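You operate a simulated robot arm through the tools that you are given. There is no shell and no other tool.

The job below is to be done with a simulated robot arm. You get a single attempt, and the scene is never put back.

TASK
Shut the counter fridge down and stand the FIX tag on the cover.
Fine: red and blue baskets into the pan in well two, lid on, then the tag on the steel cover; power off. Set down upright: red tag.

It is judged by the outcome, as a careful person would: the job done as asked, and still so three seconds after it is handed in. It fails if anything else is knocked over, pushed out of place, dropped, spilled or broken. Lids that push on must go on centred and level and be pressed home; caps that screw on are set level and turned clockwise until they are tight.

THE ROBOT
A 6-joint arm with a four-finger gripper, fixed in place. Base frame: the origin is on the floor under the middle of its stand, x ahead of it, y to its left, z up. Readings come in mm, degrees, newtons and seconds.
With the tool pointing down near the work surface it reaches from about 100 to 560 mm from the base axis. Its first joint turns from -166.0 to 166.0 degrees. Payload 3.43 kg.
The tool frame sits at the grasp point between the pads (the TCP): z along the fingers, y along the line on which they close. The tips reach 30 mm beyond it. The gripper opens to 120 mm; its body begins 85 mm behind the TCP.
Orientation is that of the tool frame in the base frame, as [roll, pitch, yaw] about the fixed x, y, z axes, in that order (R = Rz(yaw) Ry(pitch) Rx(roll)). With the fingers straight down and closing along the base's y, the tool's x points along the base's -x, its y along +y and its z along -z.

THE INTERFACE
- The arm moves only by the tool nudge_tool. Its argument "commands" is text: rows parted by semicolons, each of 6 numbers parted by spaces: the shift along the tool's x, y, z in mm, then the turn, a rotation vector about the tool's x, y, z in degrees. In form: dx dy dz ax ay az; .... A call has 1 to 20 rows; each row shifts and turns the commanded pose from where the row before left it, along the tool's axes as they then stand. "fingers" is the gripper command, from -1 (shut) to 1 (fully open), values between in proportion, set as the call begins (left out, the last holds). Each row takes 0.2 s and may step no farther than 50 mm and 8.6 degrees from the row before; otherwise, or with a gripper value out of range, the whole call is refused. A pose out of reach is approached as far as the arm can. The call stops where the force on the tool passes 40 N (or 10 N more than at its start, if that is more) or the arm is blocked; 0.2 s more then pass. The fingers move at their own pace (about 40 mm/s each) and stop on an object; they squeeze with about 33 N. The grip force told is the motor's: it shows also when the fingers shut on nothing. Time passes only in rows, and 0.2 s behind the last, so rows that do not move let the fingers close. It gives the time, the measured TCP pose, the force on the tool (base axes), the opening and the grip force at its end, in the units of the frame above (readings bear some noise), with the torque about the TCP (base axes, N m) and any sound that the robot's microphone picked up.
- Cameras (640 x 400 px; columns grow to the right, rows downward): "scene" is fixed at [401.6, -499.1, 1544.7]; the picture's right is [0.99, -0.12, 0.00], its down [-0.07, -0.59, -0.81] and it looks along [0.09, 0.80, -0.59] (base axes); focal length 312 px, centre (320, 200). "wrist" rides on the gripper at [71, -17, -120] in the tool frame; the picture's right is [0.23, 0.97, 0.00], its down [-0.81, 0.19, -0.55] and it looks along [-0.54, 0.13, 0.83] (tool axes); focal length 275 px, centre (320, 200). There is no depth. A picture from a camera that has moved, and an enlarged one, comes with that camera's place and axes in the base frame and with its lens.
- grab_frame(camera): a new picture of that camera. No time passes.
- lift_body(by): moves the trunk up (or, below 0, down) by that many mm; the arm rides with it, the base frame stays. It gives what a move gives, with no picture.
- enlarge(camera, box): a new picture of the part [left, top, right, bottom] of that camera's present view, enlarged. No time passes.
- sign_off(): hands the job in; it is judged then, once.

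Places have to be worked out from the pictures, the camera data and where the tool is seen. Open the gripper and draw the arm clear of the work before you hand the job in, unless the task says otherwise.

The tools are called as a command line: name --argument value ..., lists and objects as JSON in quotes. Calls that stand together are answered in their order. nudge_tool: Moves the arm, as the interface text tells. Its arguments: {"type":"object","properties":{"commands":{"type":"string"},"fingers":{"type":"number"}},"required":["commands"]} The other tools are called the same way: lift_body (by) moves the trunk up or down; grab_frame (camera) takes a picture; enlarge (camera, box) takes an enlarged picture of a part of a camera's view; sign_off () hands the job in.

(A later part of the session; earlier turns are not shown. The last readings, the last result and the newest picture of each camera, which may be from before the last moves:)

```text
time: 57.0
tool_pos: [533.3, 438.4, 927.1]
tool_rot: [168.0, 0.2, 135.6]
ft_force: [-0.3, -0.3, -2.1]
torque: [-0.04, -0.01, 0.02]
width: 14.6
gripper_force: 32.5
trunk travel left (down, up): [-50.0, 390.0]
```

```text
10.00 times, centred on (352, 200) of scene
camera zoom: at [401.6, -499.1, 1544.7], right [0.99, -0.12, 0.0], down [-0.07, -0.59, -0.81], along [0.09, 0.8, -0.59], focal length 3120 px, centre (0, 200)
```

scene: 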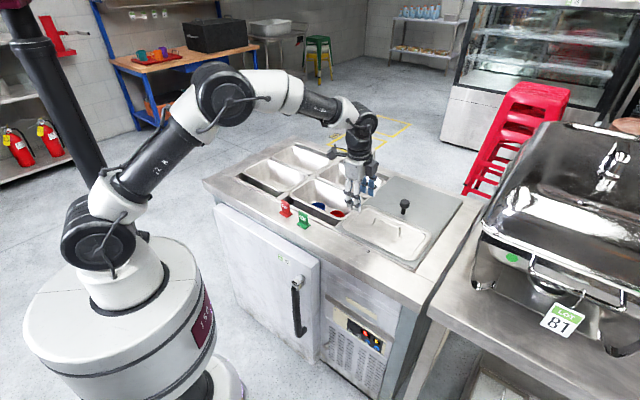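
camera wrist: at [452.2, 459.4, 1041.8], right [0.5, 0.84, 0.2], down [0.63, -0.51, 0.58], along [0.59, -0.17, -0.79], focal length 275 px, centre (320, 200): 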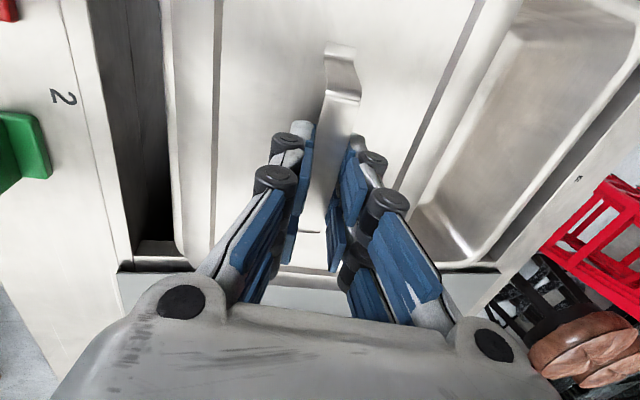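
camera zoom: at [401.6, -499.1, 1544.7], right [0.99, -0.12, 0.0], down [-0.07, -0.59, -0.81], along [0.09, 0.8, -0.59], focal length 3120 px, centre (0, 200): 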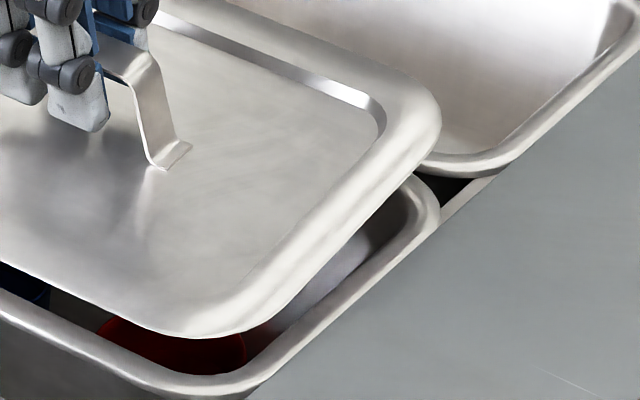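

Comparing corners, the far edge of the lid rides about 16 mm higher than the near edge: it rolled roughly 6° toward the tilted pads. I untilt the tool by 6° to bring the lid level and look again.

nudge_tool --commands "0 0 0 3 0 0; 0 0 0 3 0 0; 0 0 0 0 0 0"

enlarge --camera "scene" --box '[280, 170, 344, 210]'

enlarge --camera "scene" --box '[320, 180, 384, 220]'

grab_frame --camera "wrist"

```text
time: 57.8
tool_pos: [533.2, 438.8, 927.0]
tool_rot: [174.1, 0.2, 135.7]
ft_force: [0.3, -0.6, -2.7]
torque: [-0.03, 0.02, 0.02]
width: 14.7
gripper_force: 33.1
trunk travel left (down, up): [-50.0, 390.0]
```

```text
10.00 times, centred on (312, 190) of scene
camera zoom: at [401.6, -499.1, 1544.7], right [0.99, -0.12, 0.0], down [-0.07, -0.59, -0.81], along [0.09, 0.8, -0.59], focal length 3120 px, centre (400, 300)
```

zoom: 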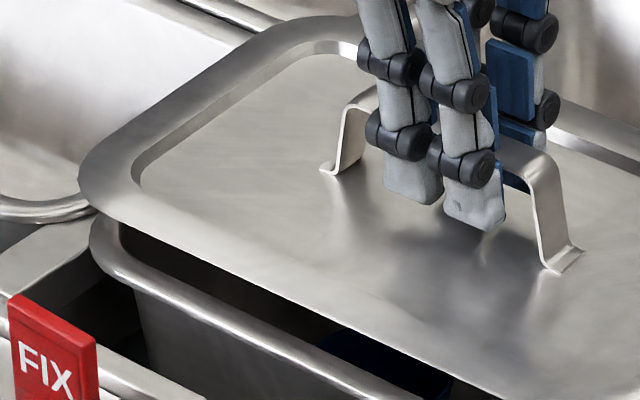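

```text
10.00 times, centred on (352, 200) of scene
camera zoom: at [401.6, -499.1, 1544.7], right [0.99, -0.12, 0.0], down [-0.07, -0.59, -0.81], along [0.09, 0.8, -0.59], focal length 3120 px, centre (0, 200)
```

zoom: 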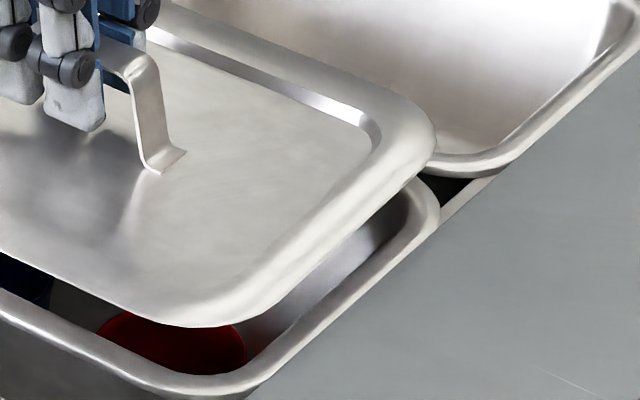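

```text
taken
camera wrist: at [461.0, 468.7, 1045.6], right [0.51, 0.85, 0.1], down [0.67, -0.47, 0.57], along [0.54, -0.23, -0.81], focal length 275 px, centre (320, 200)
```

wrist: 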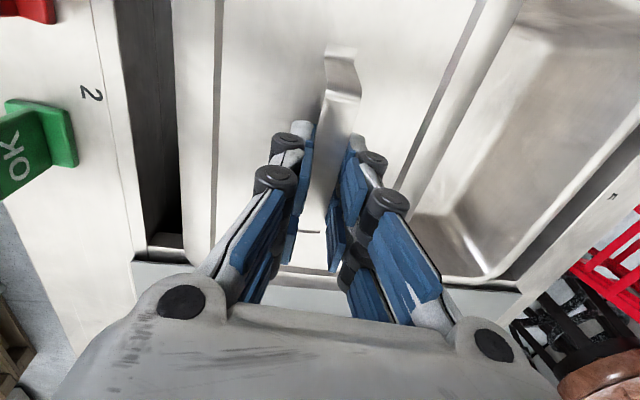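

The lid is now level to within about a degree. I lower 12 mm with a small outward correction, to compare the outlines with little height difference.

nudge_tool --commands "0 0.2 4 0 0 0; 0 0.2 4 0 0 0; 0 0 4 0 0 0; 0 0 0 0 0 0"

enlarge --camera "scene" --box '[280, 170, 344, 210]'

enlarge --camera "scene" --box '[320, 180, 384, 220]'

enlarge --camera "scene" --box '[272, 160, 384, 230]'

```text
time: 58.8
tool_pos: [533.9, 441.1, 915.4]
tool_rot: [174.1, 0.3, 135.7]
ft_force: [0.7, 0.3, -1.8]
torque: [-0.02, -0.02, 0.02]
width: 14.9
gripper_force: 33.1
trunk travel left (down, up): [-50.0, 390.0]
```

```text
10.00 times, centred on (312, 190) of scene
camera zoom: at [401.6, -499.1, 1544.7], right [0.99, -0.12, 0.0], down [-0.07, -0.59, -0.81], along [0.09, 0.8, -0.59], focal length 3120 px, centre (400, 300)
```

zoom: 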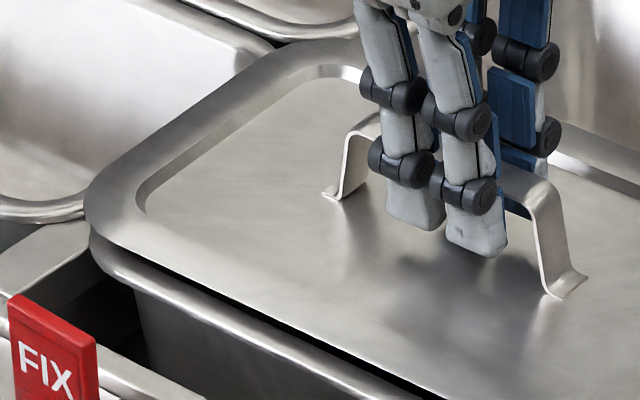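

```text
10.00 times, centred on (352, 200) of scene
camera zoom: at [401.6, -499.1, 1544.7], right [0.99, -0.12, 0.0], down [-0.07, -0.59, -0.81], along [0.09, 0.8, -0.59], focal length 3120 px, centre (0, 200)
```

zoom: 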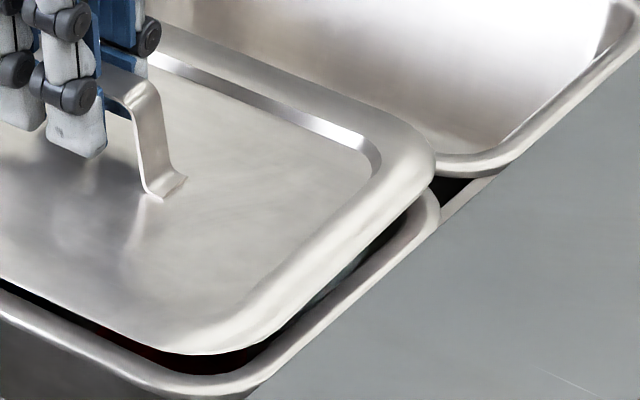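

```text
5.71 times, centred on (328, 195) of scene
camera zoom: at [401.6, -499.1, 1544.7], right [0.99, -0.12, 0.0], down [-0.07, -0.59, -0.81], along [0.09, 0.8, -0.59], focal length 1783 px, centre (274, 229)
```

zoom: 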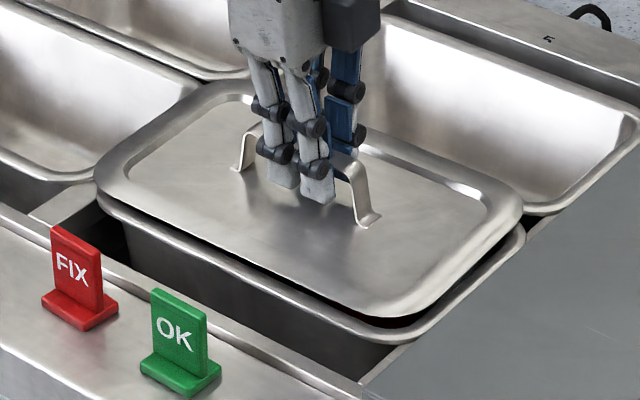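

The outlines nearly coincide; I check the ends with the wrist camera for any offset along the counter.

grab_frame --camera "wrist"

enlarge --camera "wrist" --box '[100, 180, 356, 340]'

enlarge --camera "wrist" --box '[350, 120, 606, 280]'

```text
taken
camera wrist: at [462.0, 470.1, 1032.8], right [0.51, 0.85, 0.1], down [0.67, -0.47, 0.57], along [0.54, -0.23, -0.81], focal length 275 px, centre (320, 200)
```

wrist: 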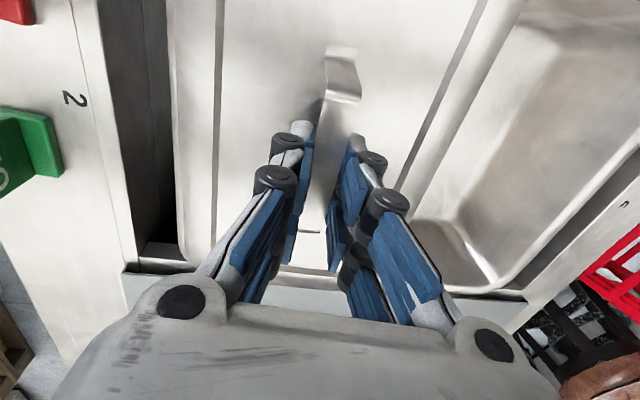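

```text
2.50 times, centred on (228, 260) of wrist
camera zoom: at [462.0, 470.1, 1032.8], right [0.51, 0.85, 0.1], down [0.67, -0.47, 0.57], along [0.54, -0.23, -0.81], focal length 688 px, centre (550, 50)
```

zoom: 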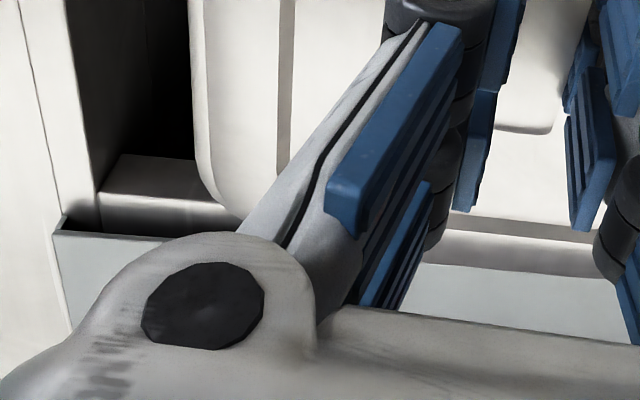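

```text
2.50 times, centred on (478, 200) of wrist
camera zoom: at [462.0, 470.1, 1032.8], right [0.51, 0.85, 0.1], down [0.67, -0.47, 0.57], along [0.54, -0.23, -0.81], focal length 688 px, centre (-75, 200)
```

zoom: 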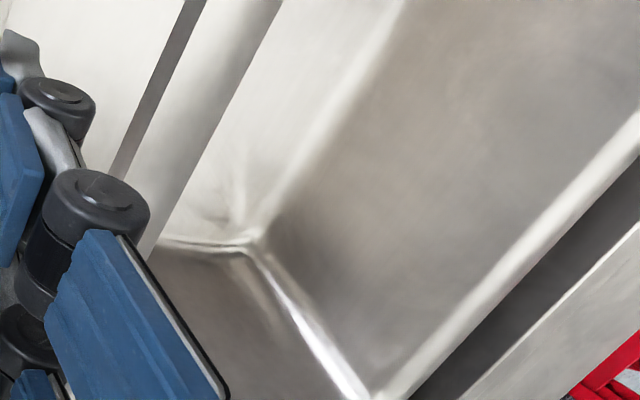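

I zoom tighter on the two corners and the front edge to measure the remaining offset.

enlarge --camera "scene" --box '[340, 190, 372, 210]'

enlarge --camera "scene" --box '[284, 184, 316, 204]'

enlarge --camera "scene" --box '[320, 200, 352, 220]'

```text
16.00 times, centred on (356, 200) of scene
camera zoom: at [401.6, -499.1, 1544.7], right [0.99, -0.12, 0.0], down [-0.07, -0.59, -0.81], along [0.09, 0.8, -0.59], focal length 4992 px, centre (-256, 200)
```

zoom: 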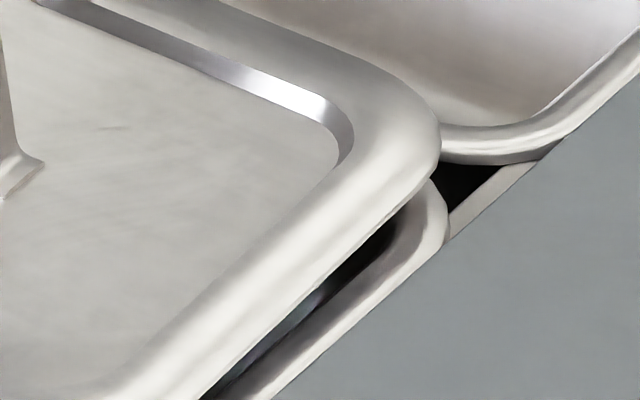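

```text
16.00 times, centred on (300, 194) of scene
camera zoom: at [401.6, -499.1, 1544.7], right [0.99, -0.12, 0.0], down [-0.07, -0.59, -0.81], along [0.09, 0.8, -0.59], focal length 4992 px, centre (640, 296)
```

zoom: 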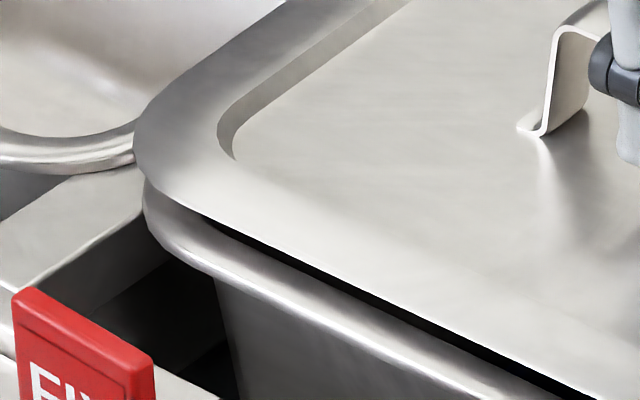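

```text
16.00 times, centred on (336, 210) of scene
camera zoom: at [401.6, -499.1, 1544.7], right [0.99, -0.12, 0.0], down [-0.07, -0.59, -0.81], along [0.09, 0.8, -0.59], focal length 4992 px, centre (64, 40)
```

zoom: 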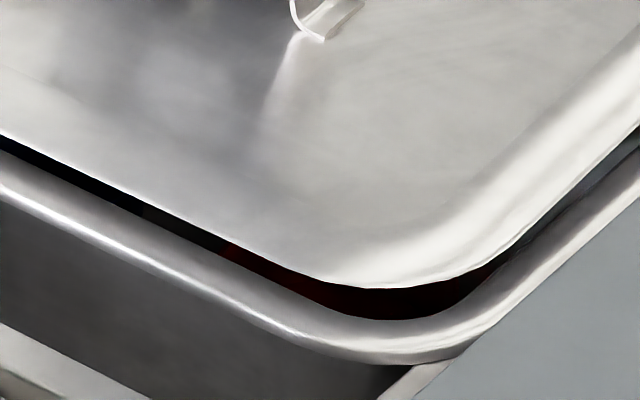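

The dark gap under the lid grows from about 2 mm at the left to 8 mm at the right, so the left end hangs about 1.2° low. I roll the tool 1.2° to level it and lower 3 mm, then recheck.

nudge_tool --commands "0 0 0 0 1.2 0; 0 -0.2 1.5 0 0 0; 0 -0.2 1.5 0 0 0; 0 0 0 0 0 0"

enlarge --camera "scene" --box '[284, 184, 316, 204]'

enlarge --camera "scene" --box '[320, 200, 352, 220]'

enlarge --camera "scene" --box '[340, 190, 372, 210]'

```text
time: 59.8
tool_pos: [533.3, 440.4, 911.5]
tool_rot: [174.1, -1.0, 135.8]
ft_force: [-0.6, -0.5, -2.7]
torque: [-0.04, -0.02, 0.01]
width: 14.8
gripper_force: 32.5
trunk travel left (down, up): [-50.0, 390.0]
```

```text
16.00 times, centred on (300, 194) of scene
camera zoom: at [401.6, -499.1, 1544.7], right [0.99, -0.12, 0.0], down [-0.07, -0.59, -0.81], along [0.09, 0.8, -0.59], focal length 4992 px, centre (640, 296)
```

zoom: 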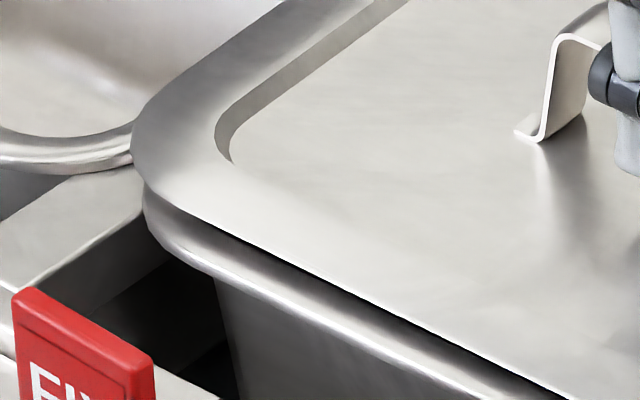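

```text
16.00 times, centred on (336, 210) of scene
camera zoom: at [401.6, -499.1, 1544.7], right [0.99, -0.12, 0.0], down [-0.07, -0.59, -0.81], along [0.09, 0.8, -0.59], focal length 4992 px, centre (64, 40)
```

zoom: 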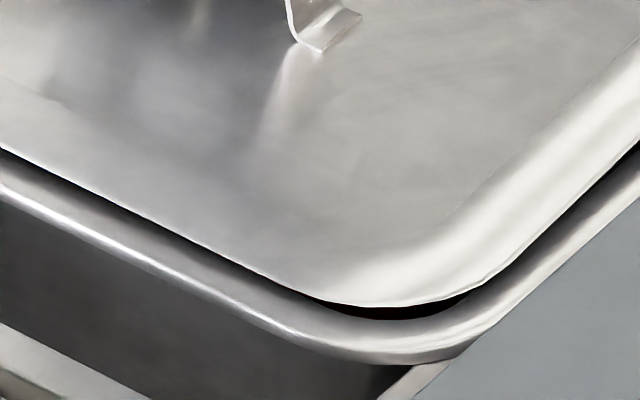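

```text
16.00 times, centred on (356, 200) of scene
camera zoom: at [401.6, -499.1, 1544.7], right [0.99, -0.12, 0.0], down [-0.07, -0.59, -0.81], along [0.09, 0.8, -0.59], focal length 4992 px, centre (-256, 200)
```

zoom: 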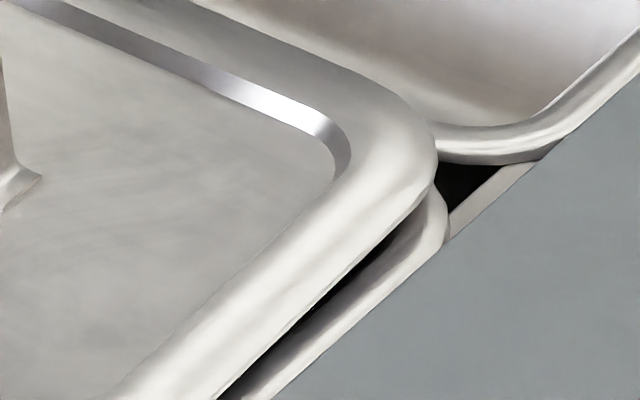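

The lid is now level but sits about 3.5–4 mm too far to the left along the counter; front-to-back looks right. I shift it right 3.5 mm and look again.

nudge_tool --commands "-1.8 0 0 0 0 0; -1.7 0 0 0 0 0; 0 0 0 0 0 0"

enlarge --camera "scene" --box '[284, 184, 316, 204]'

enlarge --camera "scene" --box '[320, 200, 352, 220]'

enlarge --camera "scene" --box '[340, 190, 372, 210]'

```text
time: 60.6
tool_pos: [536.6, 437.6, 910.5]
tool_rot: [173.9, -1.0, 135.8]
ft_force: [0.1, 0.0, -2.1]
torque: [-0.05, -0.02, 0.0]
width: 14.7
gripper_force: 32.8
trunk travel left (down, up): [-50.0, 390.0]
```

```text
16.00 times, centred on (300, 194) of scene
camera zoom: at [401.6, -499.1, 1544.7], right [0.99, -0.12, 0.0], down [-0.07, -0.59, -0.81], along [0.09, 0.8, -0.59], focal length 4992 px, centre (640, 296)
```

zoom: 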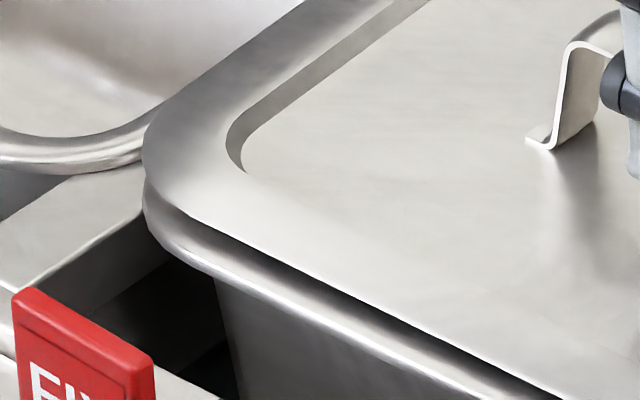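

```text
16.00 times, centred on (336, 210) of scene
camera zoom: at [401.6, -499.1, 1544.7], right [0.99, -0.12, 0.0], down [-0.07, -0.59, -0.81], along [0.09, 0.8, -0.59], focal length 4992 px, centre (64, 40)
```

zoom: 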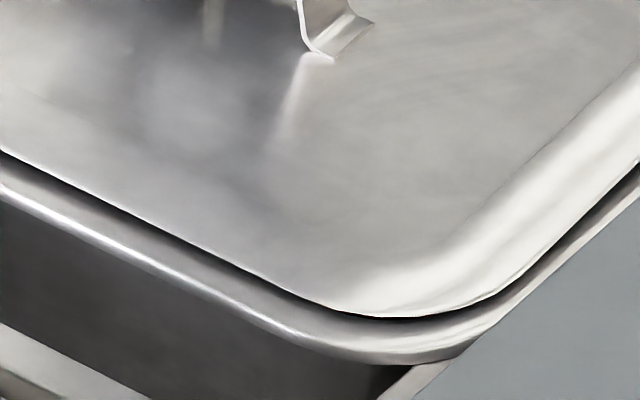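

```text
16.00 times, centred on (356, 200) of scene
camera zoom: at [401.6, -499.1, 1544.7], right [0.99, -0.12, 0.0], down [-0.07, -0.59, -0.81], along [0.09, 0.8, -0.59], focal length 4992 px, centre (-256, 200)
```

zoom: 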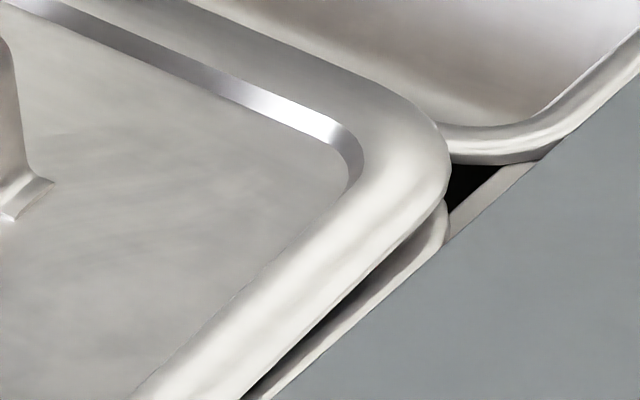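

The outlines now coincide at both extremes. I lower in 1 mm steps until the rim carries the lid.

nudge_tool --commands "0 -0.1 1 0 0 0; 0 -0.1 1 0 0 0; 0 0 0 0 0 0"

```text
time: 61.4
tool_pos: [537.5, 436.9, 910.0]
tool_rot: [174.0, -1.0, 135.9]
ft_force: [0.1, -0.5, -1.6]
torque: [-0.13, -0.01, -0.02]
width: 14.6
gripper_force: 32.4
trunk travel left (down, up): [-50.0, 390.0]
```

Torque starts to show a light touch. Another 1 mm.

nudge_tool --commands "0 -0.1 1 0 0 0; 0 0 0 0 0 0"

enlarge --camera "scene" --box '[284, 184, 316, 204]'

enlarge --camera "scene" --box '[320, 200, 352, 220]'

enlarge --camera "scene" --box '[340, 190, 372, 210]'

```text
time: 62.0
tool_pos: [536.0, 437.7, 909.0]
tool_rot: [174.0, -1.1, 135.8]
ft_force: [0.8, -1.2, 0.9]
torque: [-0.49, -0.07, 0.01]
width: 14.7
gripper_force: 33.4
trunk travel left (down, up): [-50.0, 390.0]
```

```text
16.00 times, centred on (300, 194) of scene
camera zoom: at [401.6, -499.1, 1544.7], right [0.99, -0.12, 0.0], down [-0.07, -0.59, -0.81], along [0.09, 0.8, -0.59], focal length 4992 px, centre (640, 296)
```

zoom: 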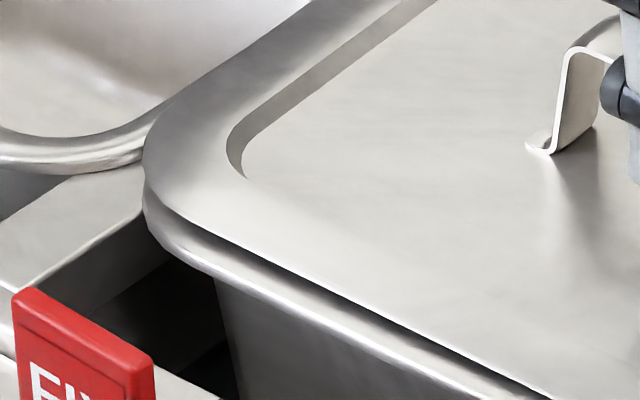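

```text
16.00 times, centred on (336, 210) of scene
camera zoom: at [401.6, -499.1, 1544.7], right [0.99, -0.12, 0.0], down [-0.07, -0.59, -0.81], along [0.09, 0.8, -0.59], focal length 4992 px, centre (64, 40)
```

zoom: 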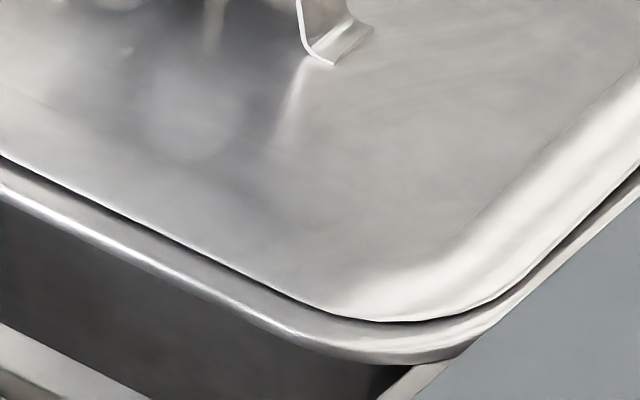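

```text
16.00 times, centred on (356, 200) of scene
camera zoom: at [401.6, -499.1, 1544.7], right [0.99, -0.12, 0.0], down [-0.07, -0.59, -0.81], along [0.09, 0.8, -0.59], focal length 4992 px, centre (-256, 200)
```

zoom: 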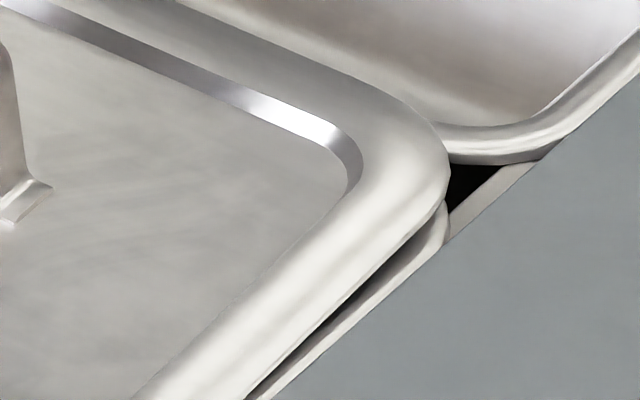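

First touch is at the near-right corner (from the torque), with only a millimetre or so elsewhere. I lower 1 mm more so the lid settles flat onto the rim.

nudge_tool --commands "0 -0.1 0.8 0 0 0; 0 0 0 0 0 0"

```text
time: 62.6
tool_pos: [536.0, 437.8, 907.6]
tool_rot: [174.0, -1.0, 135.8]
ft_force: [0.7, -0.7, -0.1]
torque: [-0.29, -0.01, -0.1]
width: 14.7
gripper_force: 32.8
trunk travel left (down, up): [-50.0, 390.0]
```

The lid is rotating compliantly in the grip. I continue in 1 mm steps.

nudge_tool --commands "0 -0.1 1 0 0 0; 0 0 0 0 0 0"

enlarge --camera "scene" --box '[272, 160, 384, 230]'

```text
time: 63.2
tool_pos: [535.6, 439.6, 907.1]
tool_rot: [174.0, -1.0, 135.8]
ft_force: [1.0, 0.2, 1.8]
torque: [-0.36, -0.31, 0.17]
width: 14.7
gripper_force: 33.1
trunk travel left (down, up): [-50.0, 390.0]
```

```text
5.71 times, centred on (328, 195) of scene
camera zoom: at [401.6, -499.1, 1544.7], right [0.99, -0.12, 0.0], down [-0.07, -0.59, -0.81], along [0.09, 0.8, -0.59], focal length 1783 px, centre (274, 229)
```

zoom: 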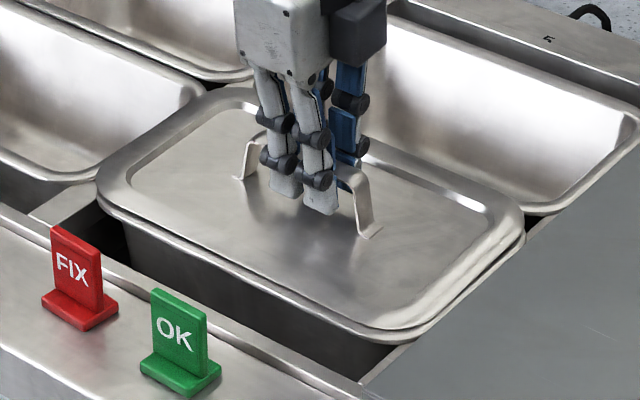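

Now the whole right end carries it and the left end is slightly high. I roll back 0.6° to bring the left end down.

nudge_tool --commands "0 0 0 0 -0.6 0; 0 -0.05 0.5 0 0 0; 0 0 0 0 0 0"

enlarge --camera "scene" --box '[284, 184, 316, 204]'

enlarge --camera "scene" --box '[330, 190, 370, 215]'

```text
time: 64.0
tool_pos: [535.7, 438.3, 907.0]
tool_rot: [174.0, -0.4, 135.8]
ft_force: [-0.3, 1.9, 5.8]
torque: [0.18, 0.27, -0.23]
width: 14.6
gripper_force: 33.4
trunk travel left (down, up): [-50.0, 390.0]
```

```text
16.00 times, centred on (300, 194) of scene
camera zoom: at [401.6, -499.1, 1544.7], right [0.99, -0.12, 0.0], down [-0.07, -0.59, -0.81], along [0.09, 0.8, -0.59], focal length 4992 px, centre (640, 296)
```

zoom: 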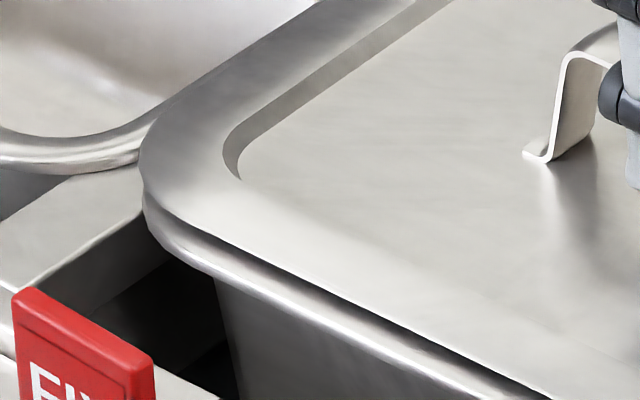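

```text
16.00 times, centred on (350, 202) of scene
camera zoom: at [401.6, -499.1, 1544.7], right [0.99, -0.12, 0.0], down [-0.07, -0.59, -0.81], along [0.09, 0.8, -0.59], focal length 4992 px, centre (-160, 160)
```

zoom: 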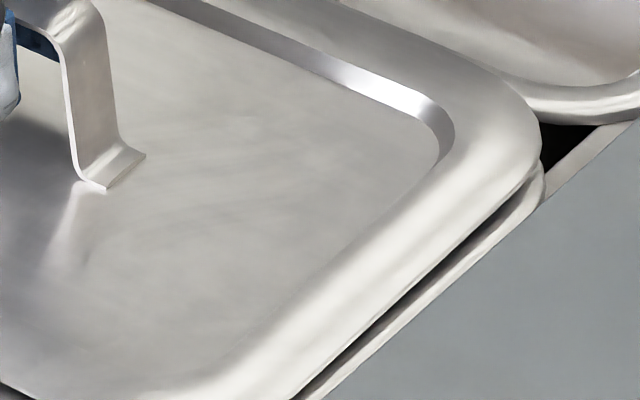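

The contact is now balanced about the middle of the lid (8 N, little torque) and the outlines match within about 1 mm. I release the handle by opening to 45 mm.

nudge_tool --commands "0 0 0 0 0 0; 0 0 0 0 0 0; 0 0 0 0 0 0" --fingers -0.25

enlarge --camera "scene" --box '[272, 160, 384, 230]'

grab_frame --camera "wrist"

```text
time: 64.8
tool_pos: [535.8, 438.0, 907.6]
tool_rot: [174.0, -0.4, 135.8]
ft_force: [0.0, -0.4, -0.6]
torque: [0.0, -0.02, 0.0]
width: 45.0
gripper_force: 0.0
trunk travel left (down, up): [-50.0, 390.0]
```

```text
5.71 times, centred on (328, 195) of scene
camera zoom: at [401.6, -499.1, 1544.7], right [0.99, -0.12, 0.0], down [-0.07, -0.59, -0.81], along [0.09, 0.8, -0.59], focal length 1783 px, centre (274, 229)
```

zoom: 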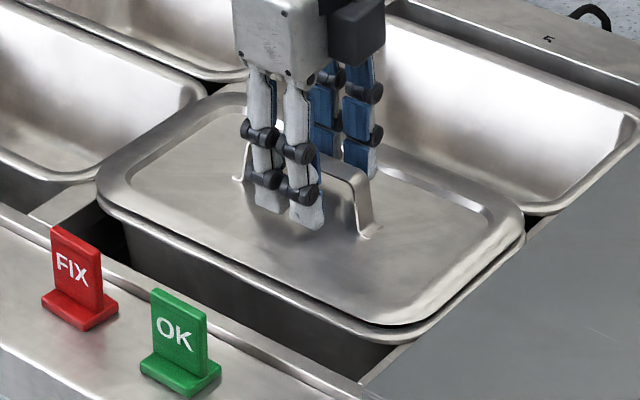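

```text
taken
camera wrist: at [464.8, 466.6, 1026.2], right [0.51, 0.85, 0.1], down [0.68, -0.47, 0.56], along [0.53, -0.22, -0.82], focal length 275 px, centre (320, 200)
```

wrist: 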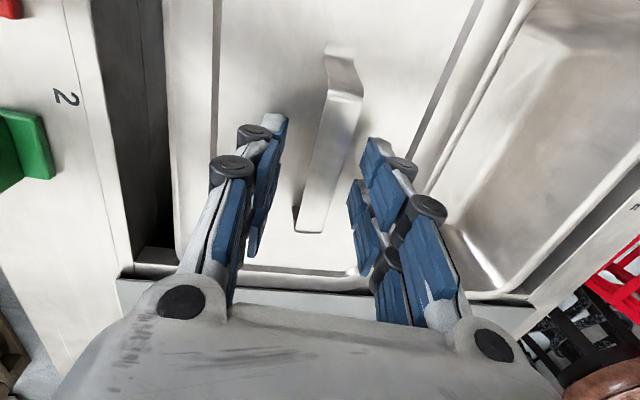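

Released. I raise the gripper clear of the handle and inspect how the lid is seated.

nudge_tool --commands "0 1 -9.9 0 0 0; 0 2 -19.9 0 0 0; 0 3 -29.8 0 0 0; 0 0 0 0 0 0"

enlarge --camera "scene" --box '[284, 184, 316, 204]'

enlarge --camera "scene" --box '[320, 200, 352, 220]'

enlarge --camera "scene" --box '[340, 190, 372, 210]'

enlarge --camera "scene" --box '[272, 150, 384, 220]'

grab_frame --camera "wrist"

```text
time: 65.8
tool_pos: [536.3, 438.7, 968.6]
tool_rot: [174.0, -0.4, 135.7]
ft_force: [-0.2, 0.3, 0.6]
torque: [0.02, 0.03, 0.03]
width: 45.1
gripper_force: 0.1
trunk travel left (down, up): [-50.0, 390.0]
```

```text
16.00 times, centred on (300, 194) of scene
camera zoom: at [401.6, -499.1, 1544.7], right [0.99, -0.12, 0.0], down [-0.07, -0.59, -0.81], along [0.09, 0.8, -0.59], focal length 4992 px, centre (640, 296)
```

zoom: 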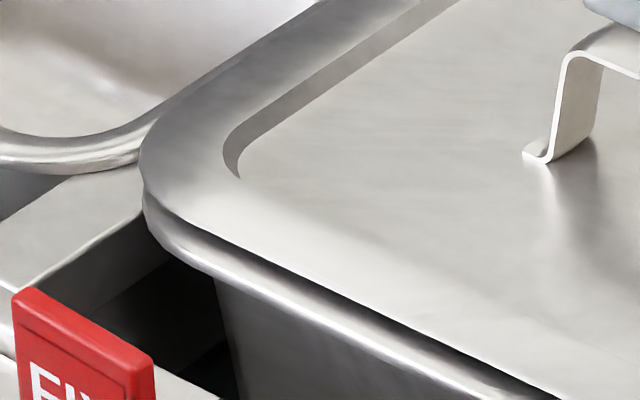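

```text
16.00 times, centred on (336, 210) of scene
camera zoom: at [401.6, -499.1, 1544.7], right [0.99, -0.12, 0.0], down [-0.07, -0.59, -0.81], along [0.09, 0.8, -0.59], focal length 4992 px, centre (64, 40)
```

zoom: 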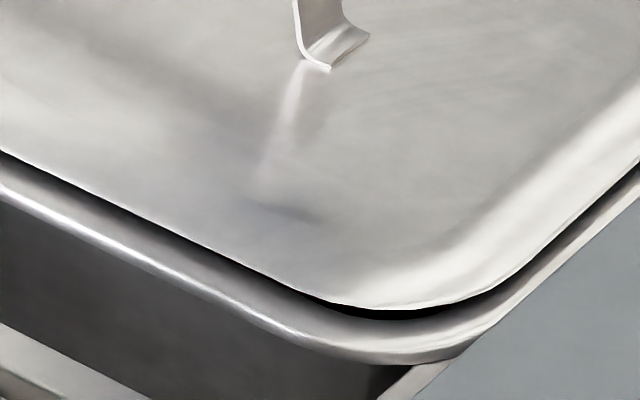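

```text
16.00 times, centred on (356, 200) of scene
camera zoom: at [401.6, -499.1, 1544.7], right [0.99, -0.12, 0.0], down [-0.07, -0.59, -0.81], along [0.09, 0.8, -0.59], focal length 4992 px, centre (-256, 200)
```

zoom: 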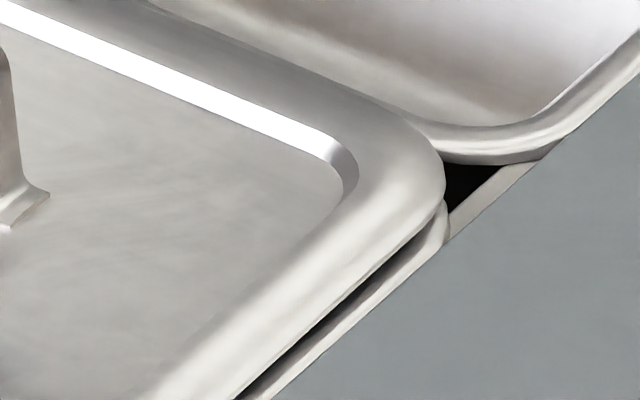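

```text
5.71 times, centred on (328, 185) of scene
camera zoom: at [401.6, -499.1, 1544.7], right [0.99, -0.12, 0.0], down [-0.07, -0.59, -0.81], along [0.09, 0.8, -0.59], focal length 1783 px, centre (274, 286)
```

zoom: 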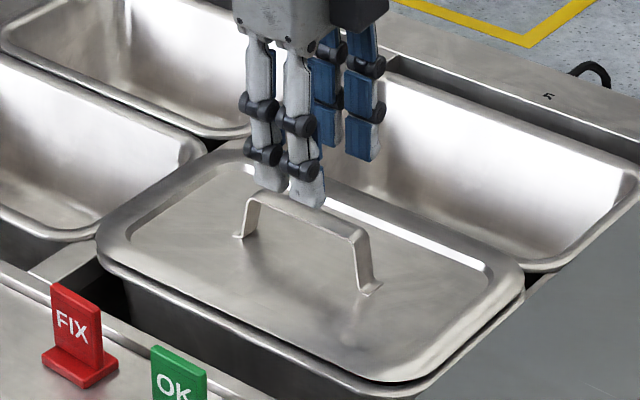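

```text
taken
camera wrist: at [464.4, 466.1, 1086.7], right [0.51, 0.85, 0.1], down [0.68, -0.47, 0.56], along [0.53, -0.22, -0.82], focal length 275 px, centre (320, 200)
```

wrist: 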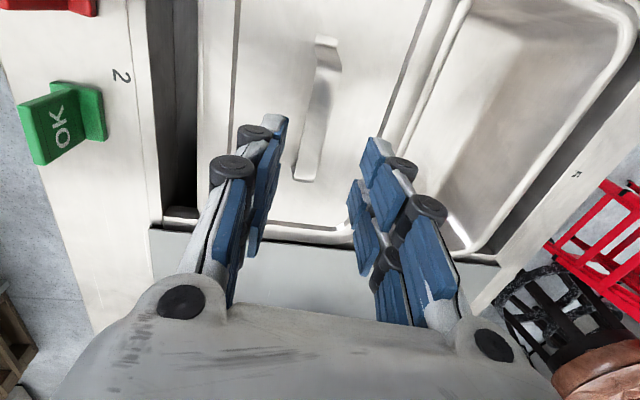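

After release a small gap shows at the near-right corner, so the lid still needs pressing home. First I check centring from above with the wrist camera.

enlarge --camera "wrist" --box '[330, 0, 490, 100]'

enlarge --camera "wrist" --box '[140, 170, 460, 290]'

```text
4.00 times, centred on (410, 50) of wrist
camera zoom: at [464.4, 466.1, 1086.7], right [0.51, 0.85, 0.1], down [0.68, -0.47, 0.56], along [0.53, -0.22, -0.82], focal length 1101 px, centre (-40, 800)
```

zoom: 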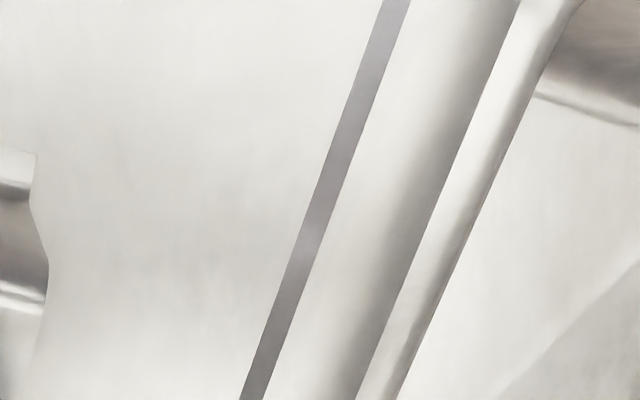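

```text
2.00 times, centred on (300, 230) of wrist
camera zoom: at [464.4, 466.1, 1086.7], right [0.51, 0.85, 0.1], down [0.68, -0.47, 0.56], along [0.53, -0.22, -0.82], focal length 551 px, centre (360, 140)
```

zoom: 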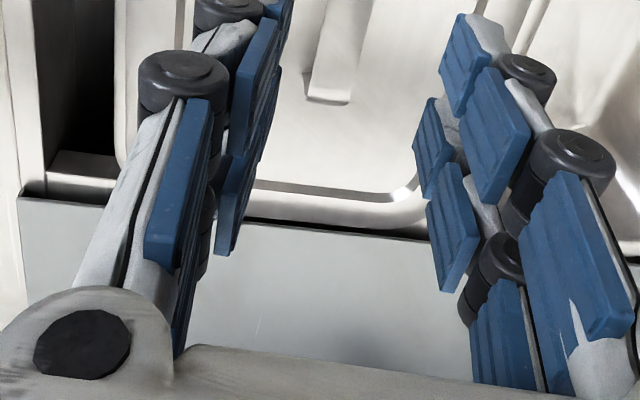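

The lid covers the pan rim on all sides and is centred within about 2 mm. Now I close the fingers, set the tool upright above the strap's middle, and prepare to press down.

nudge_tool --commands "0 0 0 3 0 0; 0 0 0 3 0 0; 0 1 0 0 0 0; 0 0 0 0 0 0; 0 0 0 0 0 0; 0 0 0 0 0 0; 0 0 0 0 0 0" --fingers -1

grab_frame --camera "wrist"

enlarge --camera "scene" --box '[272, 150, 384, 220]'

```text
time: 67.4
tool_pos: [537.4, 439.4, 967.6]
tool_rot: [180.0, -0.4, 135.7]
ft_force: [0.4, 0.2, -1.0]
torque: [0.0, -0.01, 0.0]
width: 0.0
gripper_force: 32.8
trunk travel left (down, up): [-50.0, 390.0]
```

```text
taken
camera wrist: at [474.8, 476.2, 1089.0], right [0.52, 0.86, 0.0], down [0.72, -0.43, 0.55], along [0.47, -0.28, -0.84], focal length 275 px, centre (320, 200)
```

wrist: 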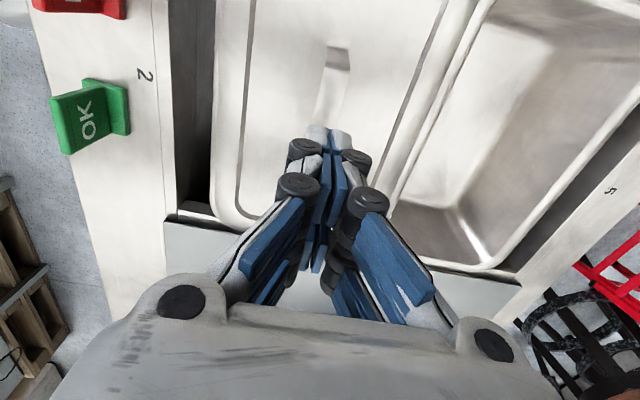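

```text
5.71 times, centred on (328, 185) of scene
camera zoom: at [401.6, -499.1, 1544.7], right [0.99, -0.12, 0.0], down [-0.07, -0.59, -0.81], along [0.09, 0.8, -0.59], focal length 1783 px, centre (274, 286)
```

zoom: 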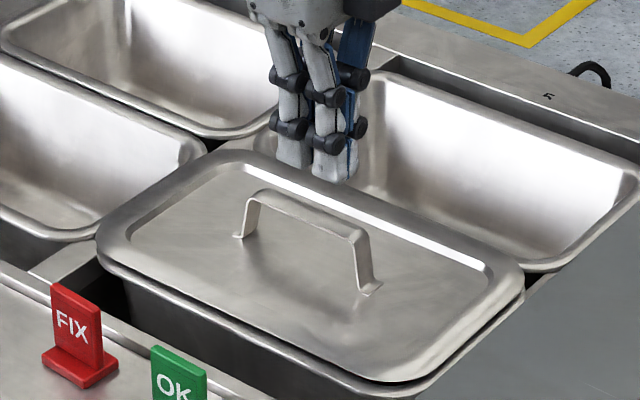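

The closed fingertips are over the strap's middle. I descend to just above it, then press in small steps.

nudge_tool --commands "0 0 15 0 0 0; 0 0 15 0 0 0; 0 0 8 0 0 0; 0 0 0 0 0 0"

enlarge --camera "scene" --box '[290, 160, 370, 210]'

```text
time: 68.4
tool_pos: [538.2, 438.0, 932.0]
tool_rot: [179.7, -0.4, 135.8]
ft_force: [-0.1, -1.5, 14.2]
torque: [-0.08, -0.06, -0.01]
width: 6.2
gripper_force: 33.1
trunk travel left (down, up): [-50.0, 390.0]
```

```text
8.00 times, centred on (330, 185) of scene
camera zoom: at [401.6, -499.1, 1544.7], right [0.99, -0.12, 0.0], down [-0.07, -0.59, -0.81], along [0.09, 0.8, -0.59], focal length 2496 px, centre (240, 320)
```

zoom: 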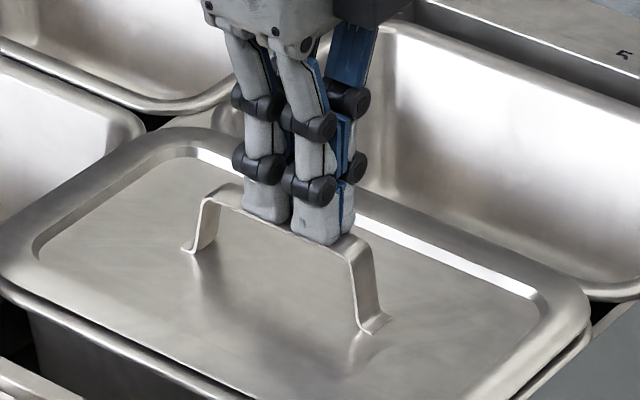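

Contact at 14 N already: the strap top is at about z≈902. I press further in small steps, watching force and the rim gap.

nudge_tool --commands "0 0 1 0 0 0; 0 0 1 0 0 0; 0 0 0 0 0 0"

enlarge --camera "scene" --box '[320, 190, 368, 220]'

enlarge --camera "scene" --box '[284, 184, 316, 204]'

```text
time: 69.2
tool_pos: [537.5, 438.2, 931.3]
tool_rot: [179.5, -0.4, 135.7]
ft_force: [1.8, 1.6, 30.9]
torque: [0.21, 0.09, -0.03]
width: 6.2
gripper_force: 32.7
trunk travel left (down, up): [-50.0, 390.0]
```

```text
13.33 times, centred on (344, 205) of scene
camera zoom: at [401.6, -499.1, 1544.7], right [0.99, -0.12, 0.0], down [-0.07, -0.59, -0.81], along [0.09, 0.8, -0.59], focal length 4160 px, centre (0, 133)
```

zoom: 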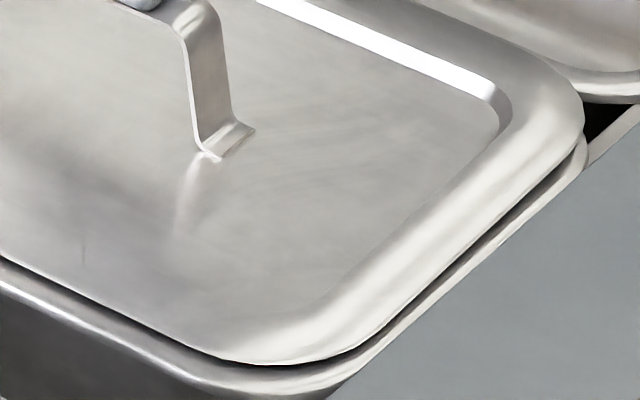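

```text
16.00 times, centred on (300, 194) of scene
camera zoom: at [401.6, -499.1, 1544.7], right [0.99, -0.12, 0.0], down [-0.07, -0.59, -0.81], along [0.09, 0.8, -0.59], focal length 4992 px, centre (640, 296)
```

zoom: 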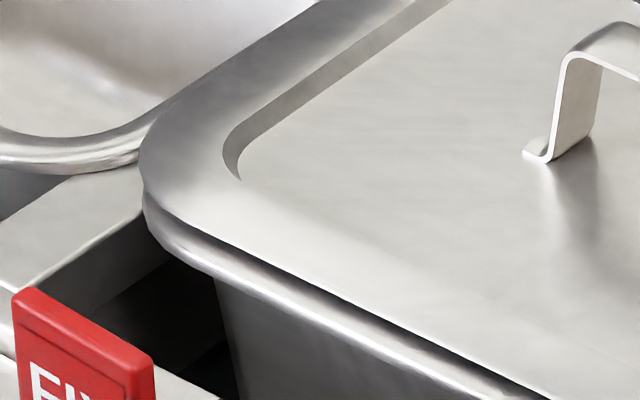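

Under 31 N the near-right corner came down onto the rim. I hold the press briefly, then lift off and check whether it stays.

nudge_tool --commands "0 0 0.3 0 0 0; 0 0 0 0 0 0; 0 0 -4 0 0 0; 0 0 -8 0 0 0; 0 0 -8 0 0 0; 0 0 0 0 0 0"

enlarge --camera "scene" --box '[320, 200, 352, 220]'

enlarge --camera "scene" --box '[340, 190, 372, 210]'

enlarge --camera "scene" --box '[284, 184, 316, 204]'

```text
time: 70.6
tool_pos: [537.4, 438.1, 946.7]
tool_rot: [-179.8, -0.4, 135.7]
ft_force: [0.7, 0.9, 0.2]
torque: [0.01, 0.03, 0.0]
width: 0.2
gripper_force: 31.8
trunk travel left (down, up): [-50.0, 390.0]
```

```text
16.00 times, centred on (336, 210) of scene
camera zoom: at [401.6, -499.1, 1544.7], right [0.99, -0.12, 0.0], down [-0.07, -0.59, -0.81], along [0.09, 0.8, -0.59], focal length 4992 px, centre (64, 40)
```

zoom: 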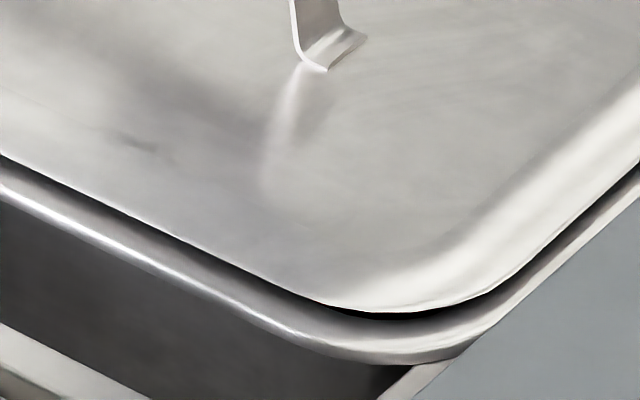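

```text
16.00 times, centred on (356, 200) of scene
camera zoom: at [401.6, -499.1, 1544.7], right [0.99, -0.12, 0.0], down [-0.07, -0.59, -0.81], along [0.09, 0.8, -0.59], focal length 4992 px, centre (-256, 200)
```

zoom: 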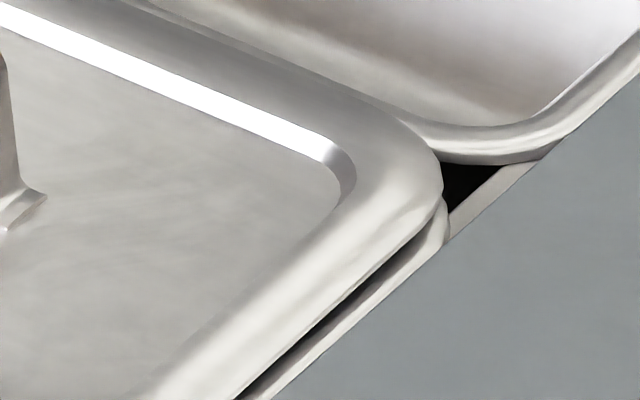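

```text
16.00 times, centred on (300, 194) of scene
camera zoom: at [401.6, -499.1, 1544.7], right [0.99, -0.12, 0.0], down [-0.07, -0.59, -0.81], along [0.09, 0.8, -0.59], focal length 4992 px, centre (640, 296)
```

zoom: 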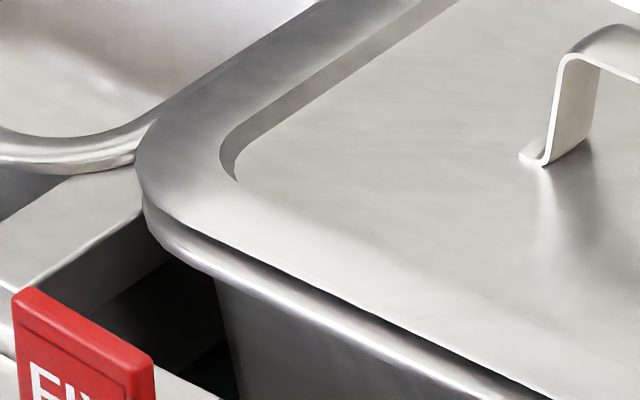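

The right end still stands about 2 mm proud, so a central press alone doesn't seat it. I'll press directly on the lid's right-hand rim: raise, tilt 8° for reach, and move over it.

nudge_tool --commands "0 0 -15 0 0 0; 0 0 0 -4 0 0; 0 0 0 -4 0 0; -39 -1 0 0 0 0; -39 -1 0 0 0 0; -39 -1 0 0 0 0; 0 0 0 0 0 0"

grab_frame --camera "wrist"

enlarge --camera "scene" --box '[290, 150, 402, 220]'

```text
time: 72.2
tool_pos: [619.7, 353.1, 960.5]
tool_rot: [172.0, -0.4, 135.6]
ft_force: [0.1, -1.7, -1.1]
torque: [0.02, 0.0, -0.01]
width: 0.1
gripper_force: 32.9
trunk travel left (down, up): [-50.0, 390.0]
```

```text
taken
camera wrist: at [544.8, 379.0, 1079.3], right [0.51, 0.85, 0.14], down [0.66, -0.49, 0.57], along [0.55, -0.2, -0.81], focal length 275 px, centre (320, 200)
```

wrist: 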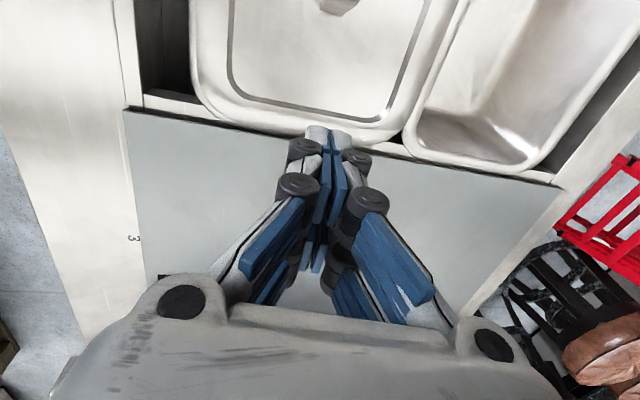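

```text
5.71 times, centred on (346, 185) of scene
camera zoom: at [401.6, -499.1, 1544.7], right [0.99, -0.12, 0.0], down [-0.07, -0.59, -0.81], along [0.09, 0.8, -0.59], focal length 1783 px, centre (171, 286)
```

zoom: 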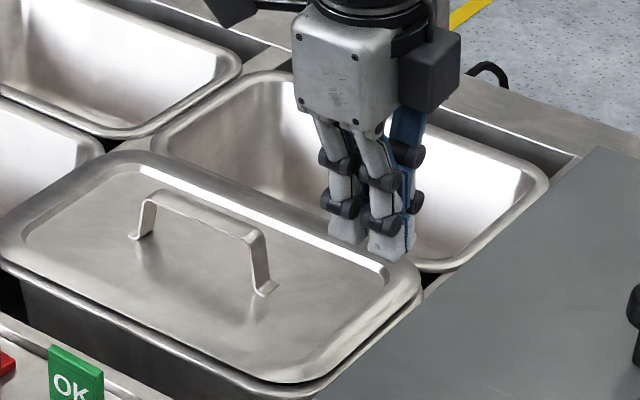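

I enlarge the wrist view of the lid's right end before touching it.

enlarge --camera "wrist" --box '[180, 60, 308, 140]'

enlarge --camera "wrist" --box '[330, 60, 458, 160]'

```text
5.00 times, centred on (244, 100) of wrist
camera zoom: at [544.8, 379.0, 1079.3], right [0.51, 0.85, 0.14], down [0.66, -0.49, 0.57], along [0.55, -0.2, -0.81], focal length 1376 px, centre (700, 700)
```

zoom: 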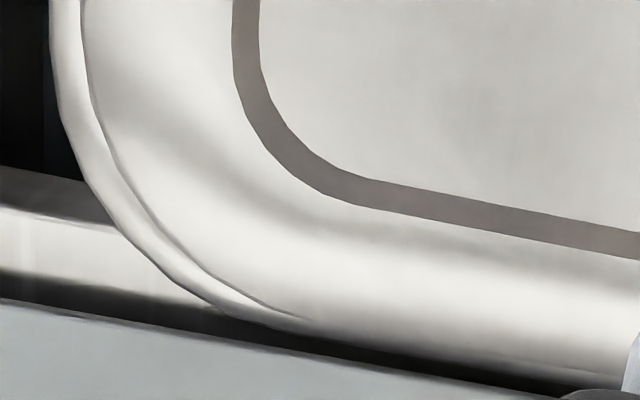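

```text
4.00 times, centred on (394, 110) of wrist
camera zoom: at [544.8, 379.0, 1079.3], right [0.51, 0.85, 0.14], down [0.66, -0.49, 0.57], along [0.55, -0.2, -0.81], focal length 1101 px, centre (24, 560)
```

zoom: 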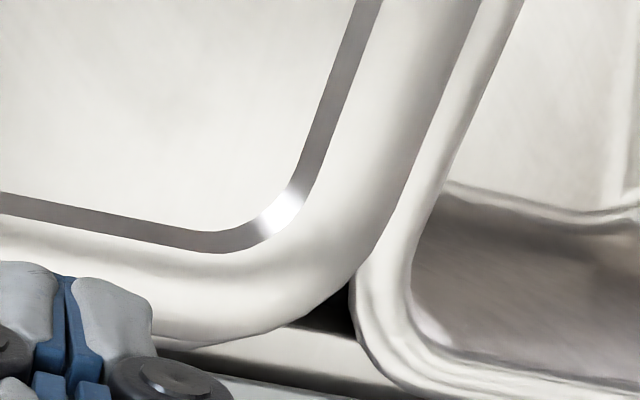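

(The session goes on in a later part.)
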